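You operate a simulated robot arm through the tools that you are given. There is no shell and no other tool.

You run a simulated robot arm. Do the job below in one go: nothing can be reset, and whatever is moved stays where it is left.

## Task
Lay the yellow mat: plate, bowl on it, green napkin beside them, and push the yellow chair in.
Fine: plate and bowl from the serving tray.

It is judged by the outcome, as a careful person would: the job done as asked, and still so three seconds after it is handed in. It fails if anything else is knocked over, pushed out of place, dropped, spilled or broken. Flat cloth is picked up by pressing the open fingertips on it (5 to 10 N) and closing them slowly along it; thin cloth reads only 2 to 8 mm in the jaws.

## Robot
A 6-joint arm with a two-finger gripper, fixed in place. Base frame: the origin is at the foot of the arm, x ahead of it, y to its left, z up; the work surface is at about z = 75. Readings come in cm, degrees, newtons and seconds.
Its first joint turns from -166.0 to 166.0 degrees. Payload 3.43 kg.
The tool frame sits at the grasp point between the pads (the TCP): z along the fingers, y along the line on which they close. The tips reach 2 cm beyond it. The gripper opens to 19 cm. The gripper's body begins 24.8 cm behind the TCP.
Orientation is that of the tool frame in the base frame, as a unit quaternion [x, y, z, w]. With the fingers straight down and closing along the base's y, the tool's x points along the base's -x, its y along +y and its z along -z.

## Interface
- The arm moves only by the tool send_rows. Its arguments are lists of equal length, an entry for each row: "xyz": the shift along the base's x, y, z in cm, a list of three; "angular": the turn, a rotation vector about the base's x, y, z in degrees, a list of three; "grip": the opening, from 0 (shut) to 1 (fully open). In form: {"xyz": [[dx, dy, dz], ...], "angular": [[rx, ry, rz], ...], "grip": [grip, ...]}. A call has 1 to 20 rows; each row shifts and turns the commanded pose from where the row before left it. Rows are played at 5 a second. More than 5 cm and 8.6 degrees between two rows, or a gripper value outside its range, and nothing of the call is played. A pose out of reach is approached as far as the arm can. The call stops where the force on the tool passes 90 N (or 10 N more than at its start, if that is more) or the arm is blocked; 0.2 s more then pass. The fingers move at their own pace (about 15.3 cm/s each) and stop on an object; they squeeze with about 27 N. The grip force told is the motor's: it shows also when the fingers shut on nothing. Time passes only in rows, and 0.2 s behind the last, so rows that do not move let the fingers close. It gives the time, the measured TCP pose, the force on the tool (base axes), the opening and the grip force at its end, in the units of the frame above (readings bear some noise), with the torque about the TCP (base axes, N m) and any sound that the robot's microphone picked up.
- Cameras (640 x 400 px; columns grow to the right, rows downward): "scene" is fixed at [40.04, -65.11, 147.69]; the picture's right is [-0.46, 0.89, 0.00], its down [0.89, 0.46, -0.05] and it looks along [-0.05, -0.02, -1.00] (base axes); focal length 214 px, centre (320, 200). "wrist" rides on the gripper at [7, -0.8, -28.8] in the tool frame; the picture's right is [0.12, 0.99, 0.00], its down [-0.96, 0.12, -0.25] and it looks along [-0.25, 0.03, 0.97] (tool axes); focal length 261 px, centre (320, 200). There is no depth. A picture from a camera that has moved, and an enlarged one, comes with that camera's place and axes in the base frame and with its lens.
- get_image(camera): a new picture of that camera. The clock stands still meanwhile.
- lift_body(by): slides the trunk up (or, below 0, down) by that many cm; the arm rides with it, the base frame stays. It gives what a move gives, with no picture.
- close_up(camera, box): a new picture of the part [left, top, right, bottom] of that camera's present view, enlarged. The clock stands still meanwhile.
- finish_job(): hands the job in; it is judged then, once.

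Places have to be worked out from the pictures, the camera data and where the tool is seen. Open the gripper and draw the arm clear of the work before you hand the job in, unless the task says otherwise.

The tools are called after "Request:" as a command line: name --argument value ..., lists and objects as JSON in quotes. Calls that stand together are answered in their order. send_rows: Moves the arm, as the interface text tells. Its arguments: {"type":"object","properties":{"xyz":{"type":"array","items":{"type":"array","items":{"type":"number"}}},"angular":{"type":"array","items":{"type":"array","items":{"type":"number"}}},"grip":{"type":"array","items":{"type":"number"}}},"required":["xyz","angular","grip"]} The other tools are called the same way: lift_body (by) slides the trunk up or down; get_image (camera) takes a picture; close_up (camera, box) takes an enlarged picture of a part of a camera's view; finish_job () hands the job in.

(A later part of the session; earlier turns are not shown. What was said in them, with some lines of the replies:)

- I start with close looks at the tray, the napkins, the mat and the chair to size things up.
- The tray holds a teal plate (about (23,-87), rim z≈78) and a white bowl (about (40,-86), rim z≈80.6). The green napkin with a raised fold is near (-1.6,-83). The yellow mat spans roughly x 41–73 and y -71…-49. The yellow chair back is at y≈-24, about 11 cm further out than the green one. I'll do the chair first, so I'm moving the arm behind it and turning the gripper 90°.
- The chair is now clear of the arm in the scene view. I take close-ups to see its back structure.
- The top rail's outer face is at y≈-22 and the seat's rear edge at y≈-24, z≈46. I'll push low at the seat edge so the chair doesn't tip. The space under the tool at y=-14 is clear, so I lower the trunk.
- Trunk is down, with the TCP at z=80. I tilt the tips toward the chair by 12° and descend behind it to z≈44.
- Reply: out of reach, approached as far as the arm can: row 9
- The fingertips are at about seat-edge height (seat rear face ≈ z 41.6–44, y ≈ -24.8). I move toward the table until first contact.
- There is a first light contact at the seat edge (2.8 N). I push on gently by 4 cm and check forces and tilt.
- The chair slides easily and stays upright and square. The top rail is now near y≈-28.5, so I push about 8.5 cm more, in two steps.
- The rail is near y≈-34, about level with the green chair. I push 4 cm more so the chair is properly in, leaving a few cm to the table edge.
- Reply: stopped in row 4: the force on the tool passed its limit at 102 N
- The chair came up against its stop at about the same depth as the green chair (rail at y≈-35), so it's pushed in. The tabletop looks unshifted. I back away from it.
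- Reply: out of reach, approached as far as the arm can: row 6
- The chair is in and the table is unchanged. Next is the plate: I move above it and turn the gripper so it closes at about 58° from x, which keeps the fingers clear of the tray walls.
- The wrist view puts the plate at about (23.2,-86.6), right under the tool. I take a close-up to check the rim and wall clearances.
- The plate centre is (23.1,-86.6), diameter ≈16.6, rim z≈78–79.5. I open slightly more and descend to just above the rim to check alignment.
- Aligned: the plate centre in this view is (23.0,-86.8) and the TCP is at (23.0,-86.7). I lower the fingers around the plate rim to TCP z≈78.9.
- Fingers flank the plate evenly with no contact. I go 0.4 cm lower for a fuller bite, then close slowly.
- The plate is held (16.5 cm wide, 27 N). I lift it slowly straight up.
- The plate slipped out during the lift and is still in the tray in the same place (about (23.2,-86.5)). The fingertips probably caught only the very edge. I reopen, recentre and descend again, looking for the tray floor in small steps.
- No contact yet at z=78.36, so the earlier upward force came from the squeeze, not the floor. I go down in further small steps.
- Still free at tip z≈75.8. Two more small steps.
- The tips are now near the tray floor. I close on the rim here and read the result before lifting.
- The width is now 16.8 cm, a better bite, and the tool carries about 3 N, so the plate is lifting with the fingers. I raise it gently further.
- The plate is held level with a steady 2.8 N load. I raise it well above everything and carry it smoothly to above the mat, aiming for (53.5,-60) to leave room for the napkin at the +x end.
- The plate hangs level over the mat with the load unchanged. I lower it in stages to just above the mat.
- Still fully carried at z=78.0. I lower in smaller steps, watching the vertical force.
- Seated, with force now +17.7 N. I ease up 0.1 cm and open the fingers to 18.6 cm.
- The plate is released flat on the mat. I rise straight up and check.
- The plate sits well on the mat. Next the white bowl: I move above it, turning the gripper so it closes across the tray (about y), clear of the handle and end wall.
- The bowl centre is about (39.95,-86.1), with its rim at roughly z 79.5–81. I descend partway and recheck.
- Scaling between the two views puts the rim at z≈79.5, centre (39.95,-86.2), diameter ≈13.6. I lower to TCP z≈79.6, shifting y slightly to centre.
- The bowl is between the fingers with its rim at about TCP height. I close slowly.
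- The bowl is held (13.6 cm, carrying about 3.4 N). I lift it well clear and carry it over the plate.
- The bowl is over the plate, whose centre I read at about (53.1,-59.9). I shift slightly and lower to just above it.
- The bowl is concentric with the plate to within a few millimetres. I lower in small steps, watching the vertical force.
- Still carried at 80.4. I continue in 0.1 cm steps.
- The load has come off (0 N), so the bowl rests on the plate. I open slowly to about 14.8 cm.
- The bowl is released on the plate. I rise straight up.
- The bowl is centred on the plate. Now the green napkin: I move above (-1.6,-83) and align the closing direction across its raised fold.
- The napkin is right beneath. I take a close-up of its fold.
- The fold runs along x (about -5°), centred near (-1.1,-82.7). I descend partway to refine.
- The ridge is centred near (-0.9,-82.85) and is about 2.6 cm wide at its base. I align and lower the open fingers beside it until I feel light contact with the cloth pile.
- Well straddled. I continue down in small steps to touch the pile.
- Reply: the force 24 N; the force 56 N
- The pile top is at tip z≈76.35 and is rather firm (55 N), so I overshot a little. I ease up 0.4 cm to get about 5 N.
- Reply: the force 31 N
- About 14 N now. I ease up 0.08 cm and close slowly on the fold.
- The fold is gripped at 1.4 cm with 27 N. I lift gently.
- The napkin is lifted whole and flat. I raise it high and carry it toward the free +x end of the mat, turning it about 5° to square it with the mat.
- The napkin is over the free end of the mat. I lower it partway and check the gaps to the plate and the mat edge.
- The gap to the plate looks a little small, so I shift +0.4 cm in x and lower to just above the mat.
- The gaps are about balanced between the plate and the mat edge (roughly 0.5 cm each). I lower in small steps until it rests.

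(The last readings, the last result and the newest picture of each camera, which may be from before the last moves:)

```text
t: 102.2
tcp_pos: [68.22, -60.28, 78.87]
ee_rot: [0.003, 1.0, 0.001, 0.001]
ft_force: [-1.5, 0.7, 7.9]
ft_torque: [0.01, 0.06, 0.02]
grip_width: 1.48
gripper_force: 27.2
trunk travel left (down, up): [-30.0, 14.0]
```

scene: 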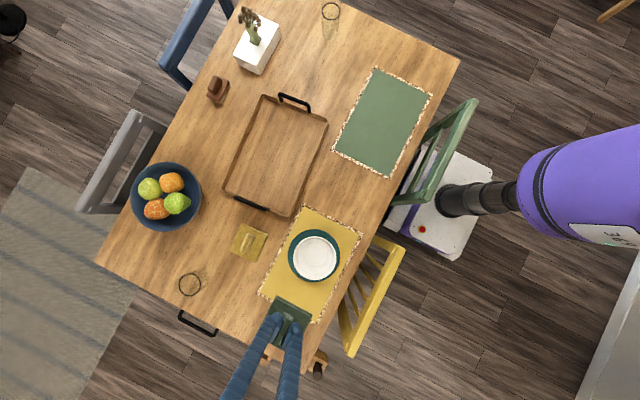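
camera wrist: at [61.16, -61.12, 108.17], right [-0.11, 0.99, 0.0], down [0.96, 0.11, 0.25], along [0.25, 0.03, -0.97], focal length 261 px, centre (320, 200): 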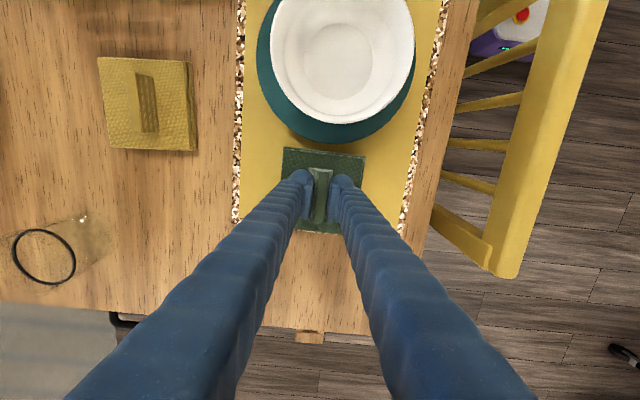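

It rests on the mat (8 N). I open slowly to about 5 cm and then rise.

Request:
send_rows --xyz '[[0, 0, 0.03], [0, 0, 0], [0, 0, 0], [0, 0, 0], [0, 0, 0], [0, 0, 0]]' --angular '[[0, 0, 0], [0, 0, 0], [0, 0, 0], [0, 0, 0], [0, 0, 0], [0, 0, 0]]' --grip '[0.08, 0.12, 0.17, 0.22, 0.27, 0.27]'

Request:
send_rows --xyz '[[0, 0, 0.4], [0, 0, 0.8], [0, 0, 2], [0, 0, 4], [0, 0, 4], [0, 0, 4], [0, 0, 4], [0, 0, 4], [0, 0, 0]]' --angular '[[0, 0, 0], [0, 0, 0], [0, 0, 0], [0, 0, 0], [0, 0, 0], [0, 0, 0], [0, 0, 0], [0, 0, 0], [0, 0, 0]]' --grip '[0.27, 0.27, 0.27, 0.27, 0.27, 0.27, 0.27, 0.27, 0.27]'

Request:
get_image --camera "wrist"

Request:
get_image --camera "scene"

```text
t: 103.6
tcp_pos: [68.11, -60.26, 78.94]
ee_rot: [0.003, 1.0, 0.0, 0.0]
ft_force: [-0.3, 0.7, 1.0]
ft_torque: [-0.05, 0.05, -0.01]
grip_width: 5.11
gripper_force: 0.1
trunk travel left (down, up): [-30.0, 14.0]
```

```text
t: 105.6
tcp_pos: [68.16, -60.23, 102.17]
ee_rot: [0.004, 1.0, 0.0, 0.0]
ft_force: [-0.3, 0.1, 0.4]
ft_torque: [-0.05, 0.01, -0.01]
grip_width: 5.12
gripper_force: 0.1
trunk travel left (down, up): [-30.0, 14.0]
```

```text
taken
camera wrist: at [61.15, -61.08, 130.92], right [-0.11, 0.99, 0.0], down [0.96, 0.11, 0.25], along [0.25, 0.03, -0.97], focal length 261 px, centre (320, 200)
```

wrist: 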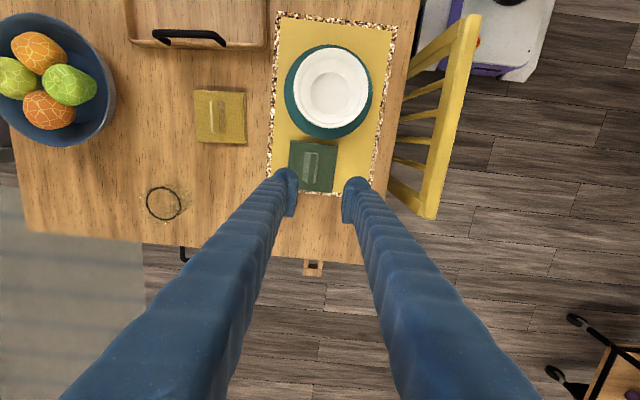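

```text
taken
```

scene: 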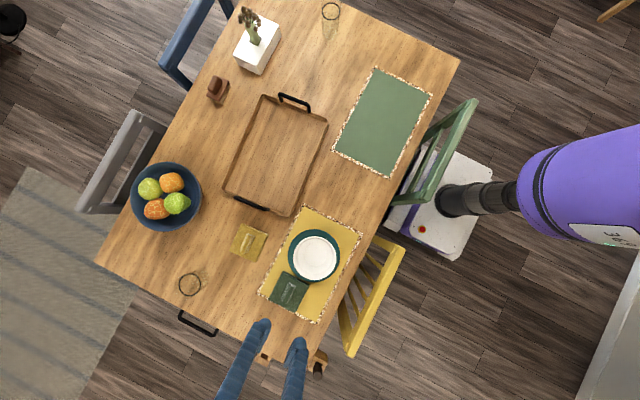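

Plate, bowl and napkin are all on the mat. I draw the arm up and away from the table and open the gripper.

Request:
send_rows --xyz '[[0, 0, 4], [0, 2, 4], [-0.5, 4, 0], [-0.5, 4, 0], [-0.5, 4, 0], [-0.5, 4, 0], [-0.5, 4, 0], [-0.5, 4, 0], [-0.5, 4, 0], [-0.5, 4, 0], [-0.5, 4, 0], [-0.5, 4, 0], [-0.5, 3, 0], [0, 0, 0]]' --angular '[[0, 0, 0], [0, 0, 0], [0, 0, 0], [0, 0, 0], [0, 0, 0], [0, 0, 0], [0, 0, 0], [0, 0, 0], [0, 0, 0], [0, 0, 0], [0, 0, 0], [0, 0, 0], [0, 0, 0], [0, 0, 0]]' --grip '[0.3, 0.3, 0.5, 0.5, 0.7, 0.7, 0.9, 0.9, 1, 1, 1, 1, 1, 1]'

Request:
get_image --camera "scene"

Request:
close_up --camera "scene" --box '[230, 190, 420, 370]'

```text
t: 108.6
tcp_pos: [62.76, -15.24, 110.08]
ee_rot: [0.002, 1.0, 0.0, 0.0]
ft_force: [0.3, 0.1, -0.3]
ft_torque: [0.01, 0.01, 0.03]
grip_width: 19.0
gripper_force: 0.1
trunk travel left (down, up): [-30.0, 14.0]
```

```text
taken
```

scene: 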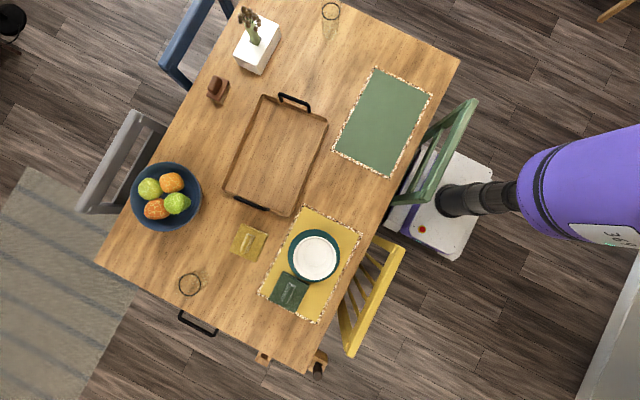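

```text
2.22 times, centred on (325, 280) of scene
camera zoom: at [40.04, -65.11, 147.69], right [-0.46, 0.89, 0.0], down [0.89, 0.46, -0.05], along [-0.05, -0.02, -1.0], focal length 477 px, centre (309, 22)
```

zoom: 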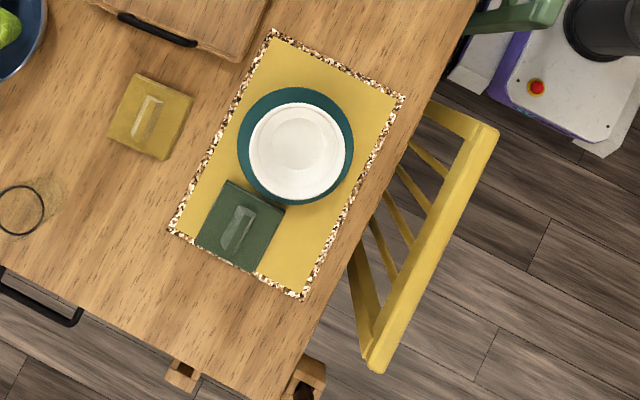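

All looks in order. I take one last close-up of the setting to check that the napkin lies flat beside the plate.

Request:
close_up --camera "scene" --box '[260, 220, 345, 315]'

Request:
get_image --camera "wrist"

```text
4.21 times, centred on (302, 268) of scene
camera zoom: at [40.04, -65.11, 147.69], right [-0.46, 0.89, 0.0], down [0.89, 0.46, -0.05], along [-0.05, -0.02, -1.0], focal length 903 px, centre (394, -84)
```

zoom: 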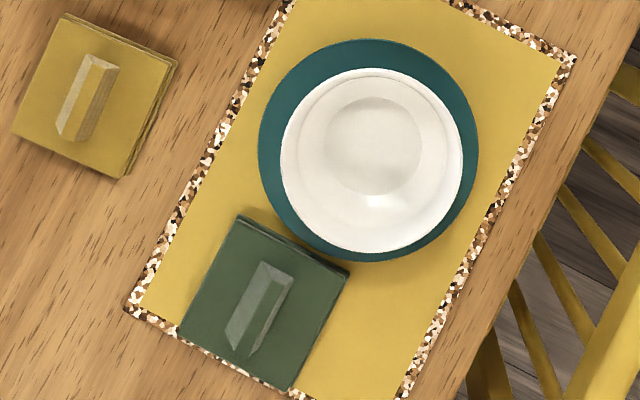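

```text
taken
camera wrist: at [55.74, -16.11, 138.92], right [-0.11, 0.99, 0.0], down [0.96, 0.11, 0.25], along [0.25, 0.03, -0.97], focal length 261 px, centre (320, 200)
```

wrist: 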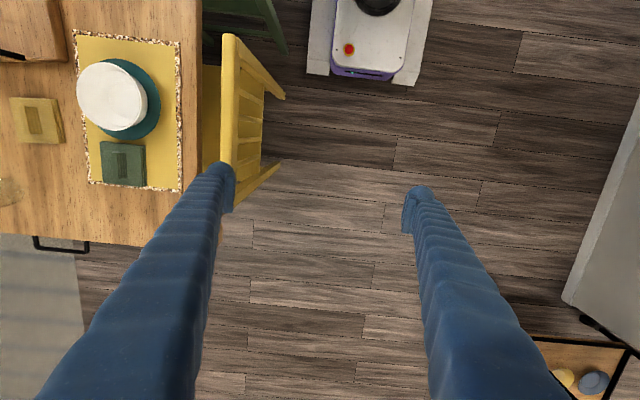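

The plate is on the yellow mat with the bowl centred on it. The green napkin lies flat beside them, and the yellow chair is pushed in. Nothing else has moved, the gripper is open and the arm is clear, so I hand the job in.

Request:
finish_job

```text
The job is handed in.
```

The yellow mat is laid and the yellow chair is pushed in. I checked the final pictures and nothing else on the table had moved.

- **Plate and bowl:** The teal plate from the serving tray is on the mat, with the white bowl from the tray centred on it. The plate sits about 3 cm off the mat's centre to leave room for the napkin. My first try at picking it up slipped, but the plate stayed in the tray and the second grip held.
- **Napkin:** The green napkin lies flat on the mat beside the plate, at the left side for someone sitting there. It is a tight fit: one corner is almost against the plate rim and the far edge covers part of the mat's border.
- **Chair:** I pushed it in about 11 cm until it stopped, level with the green chair. It would not go further: the last push built up to about 100 N and stopped the arm. The chair stayed upright and square, and the table did not shift.
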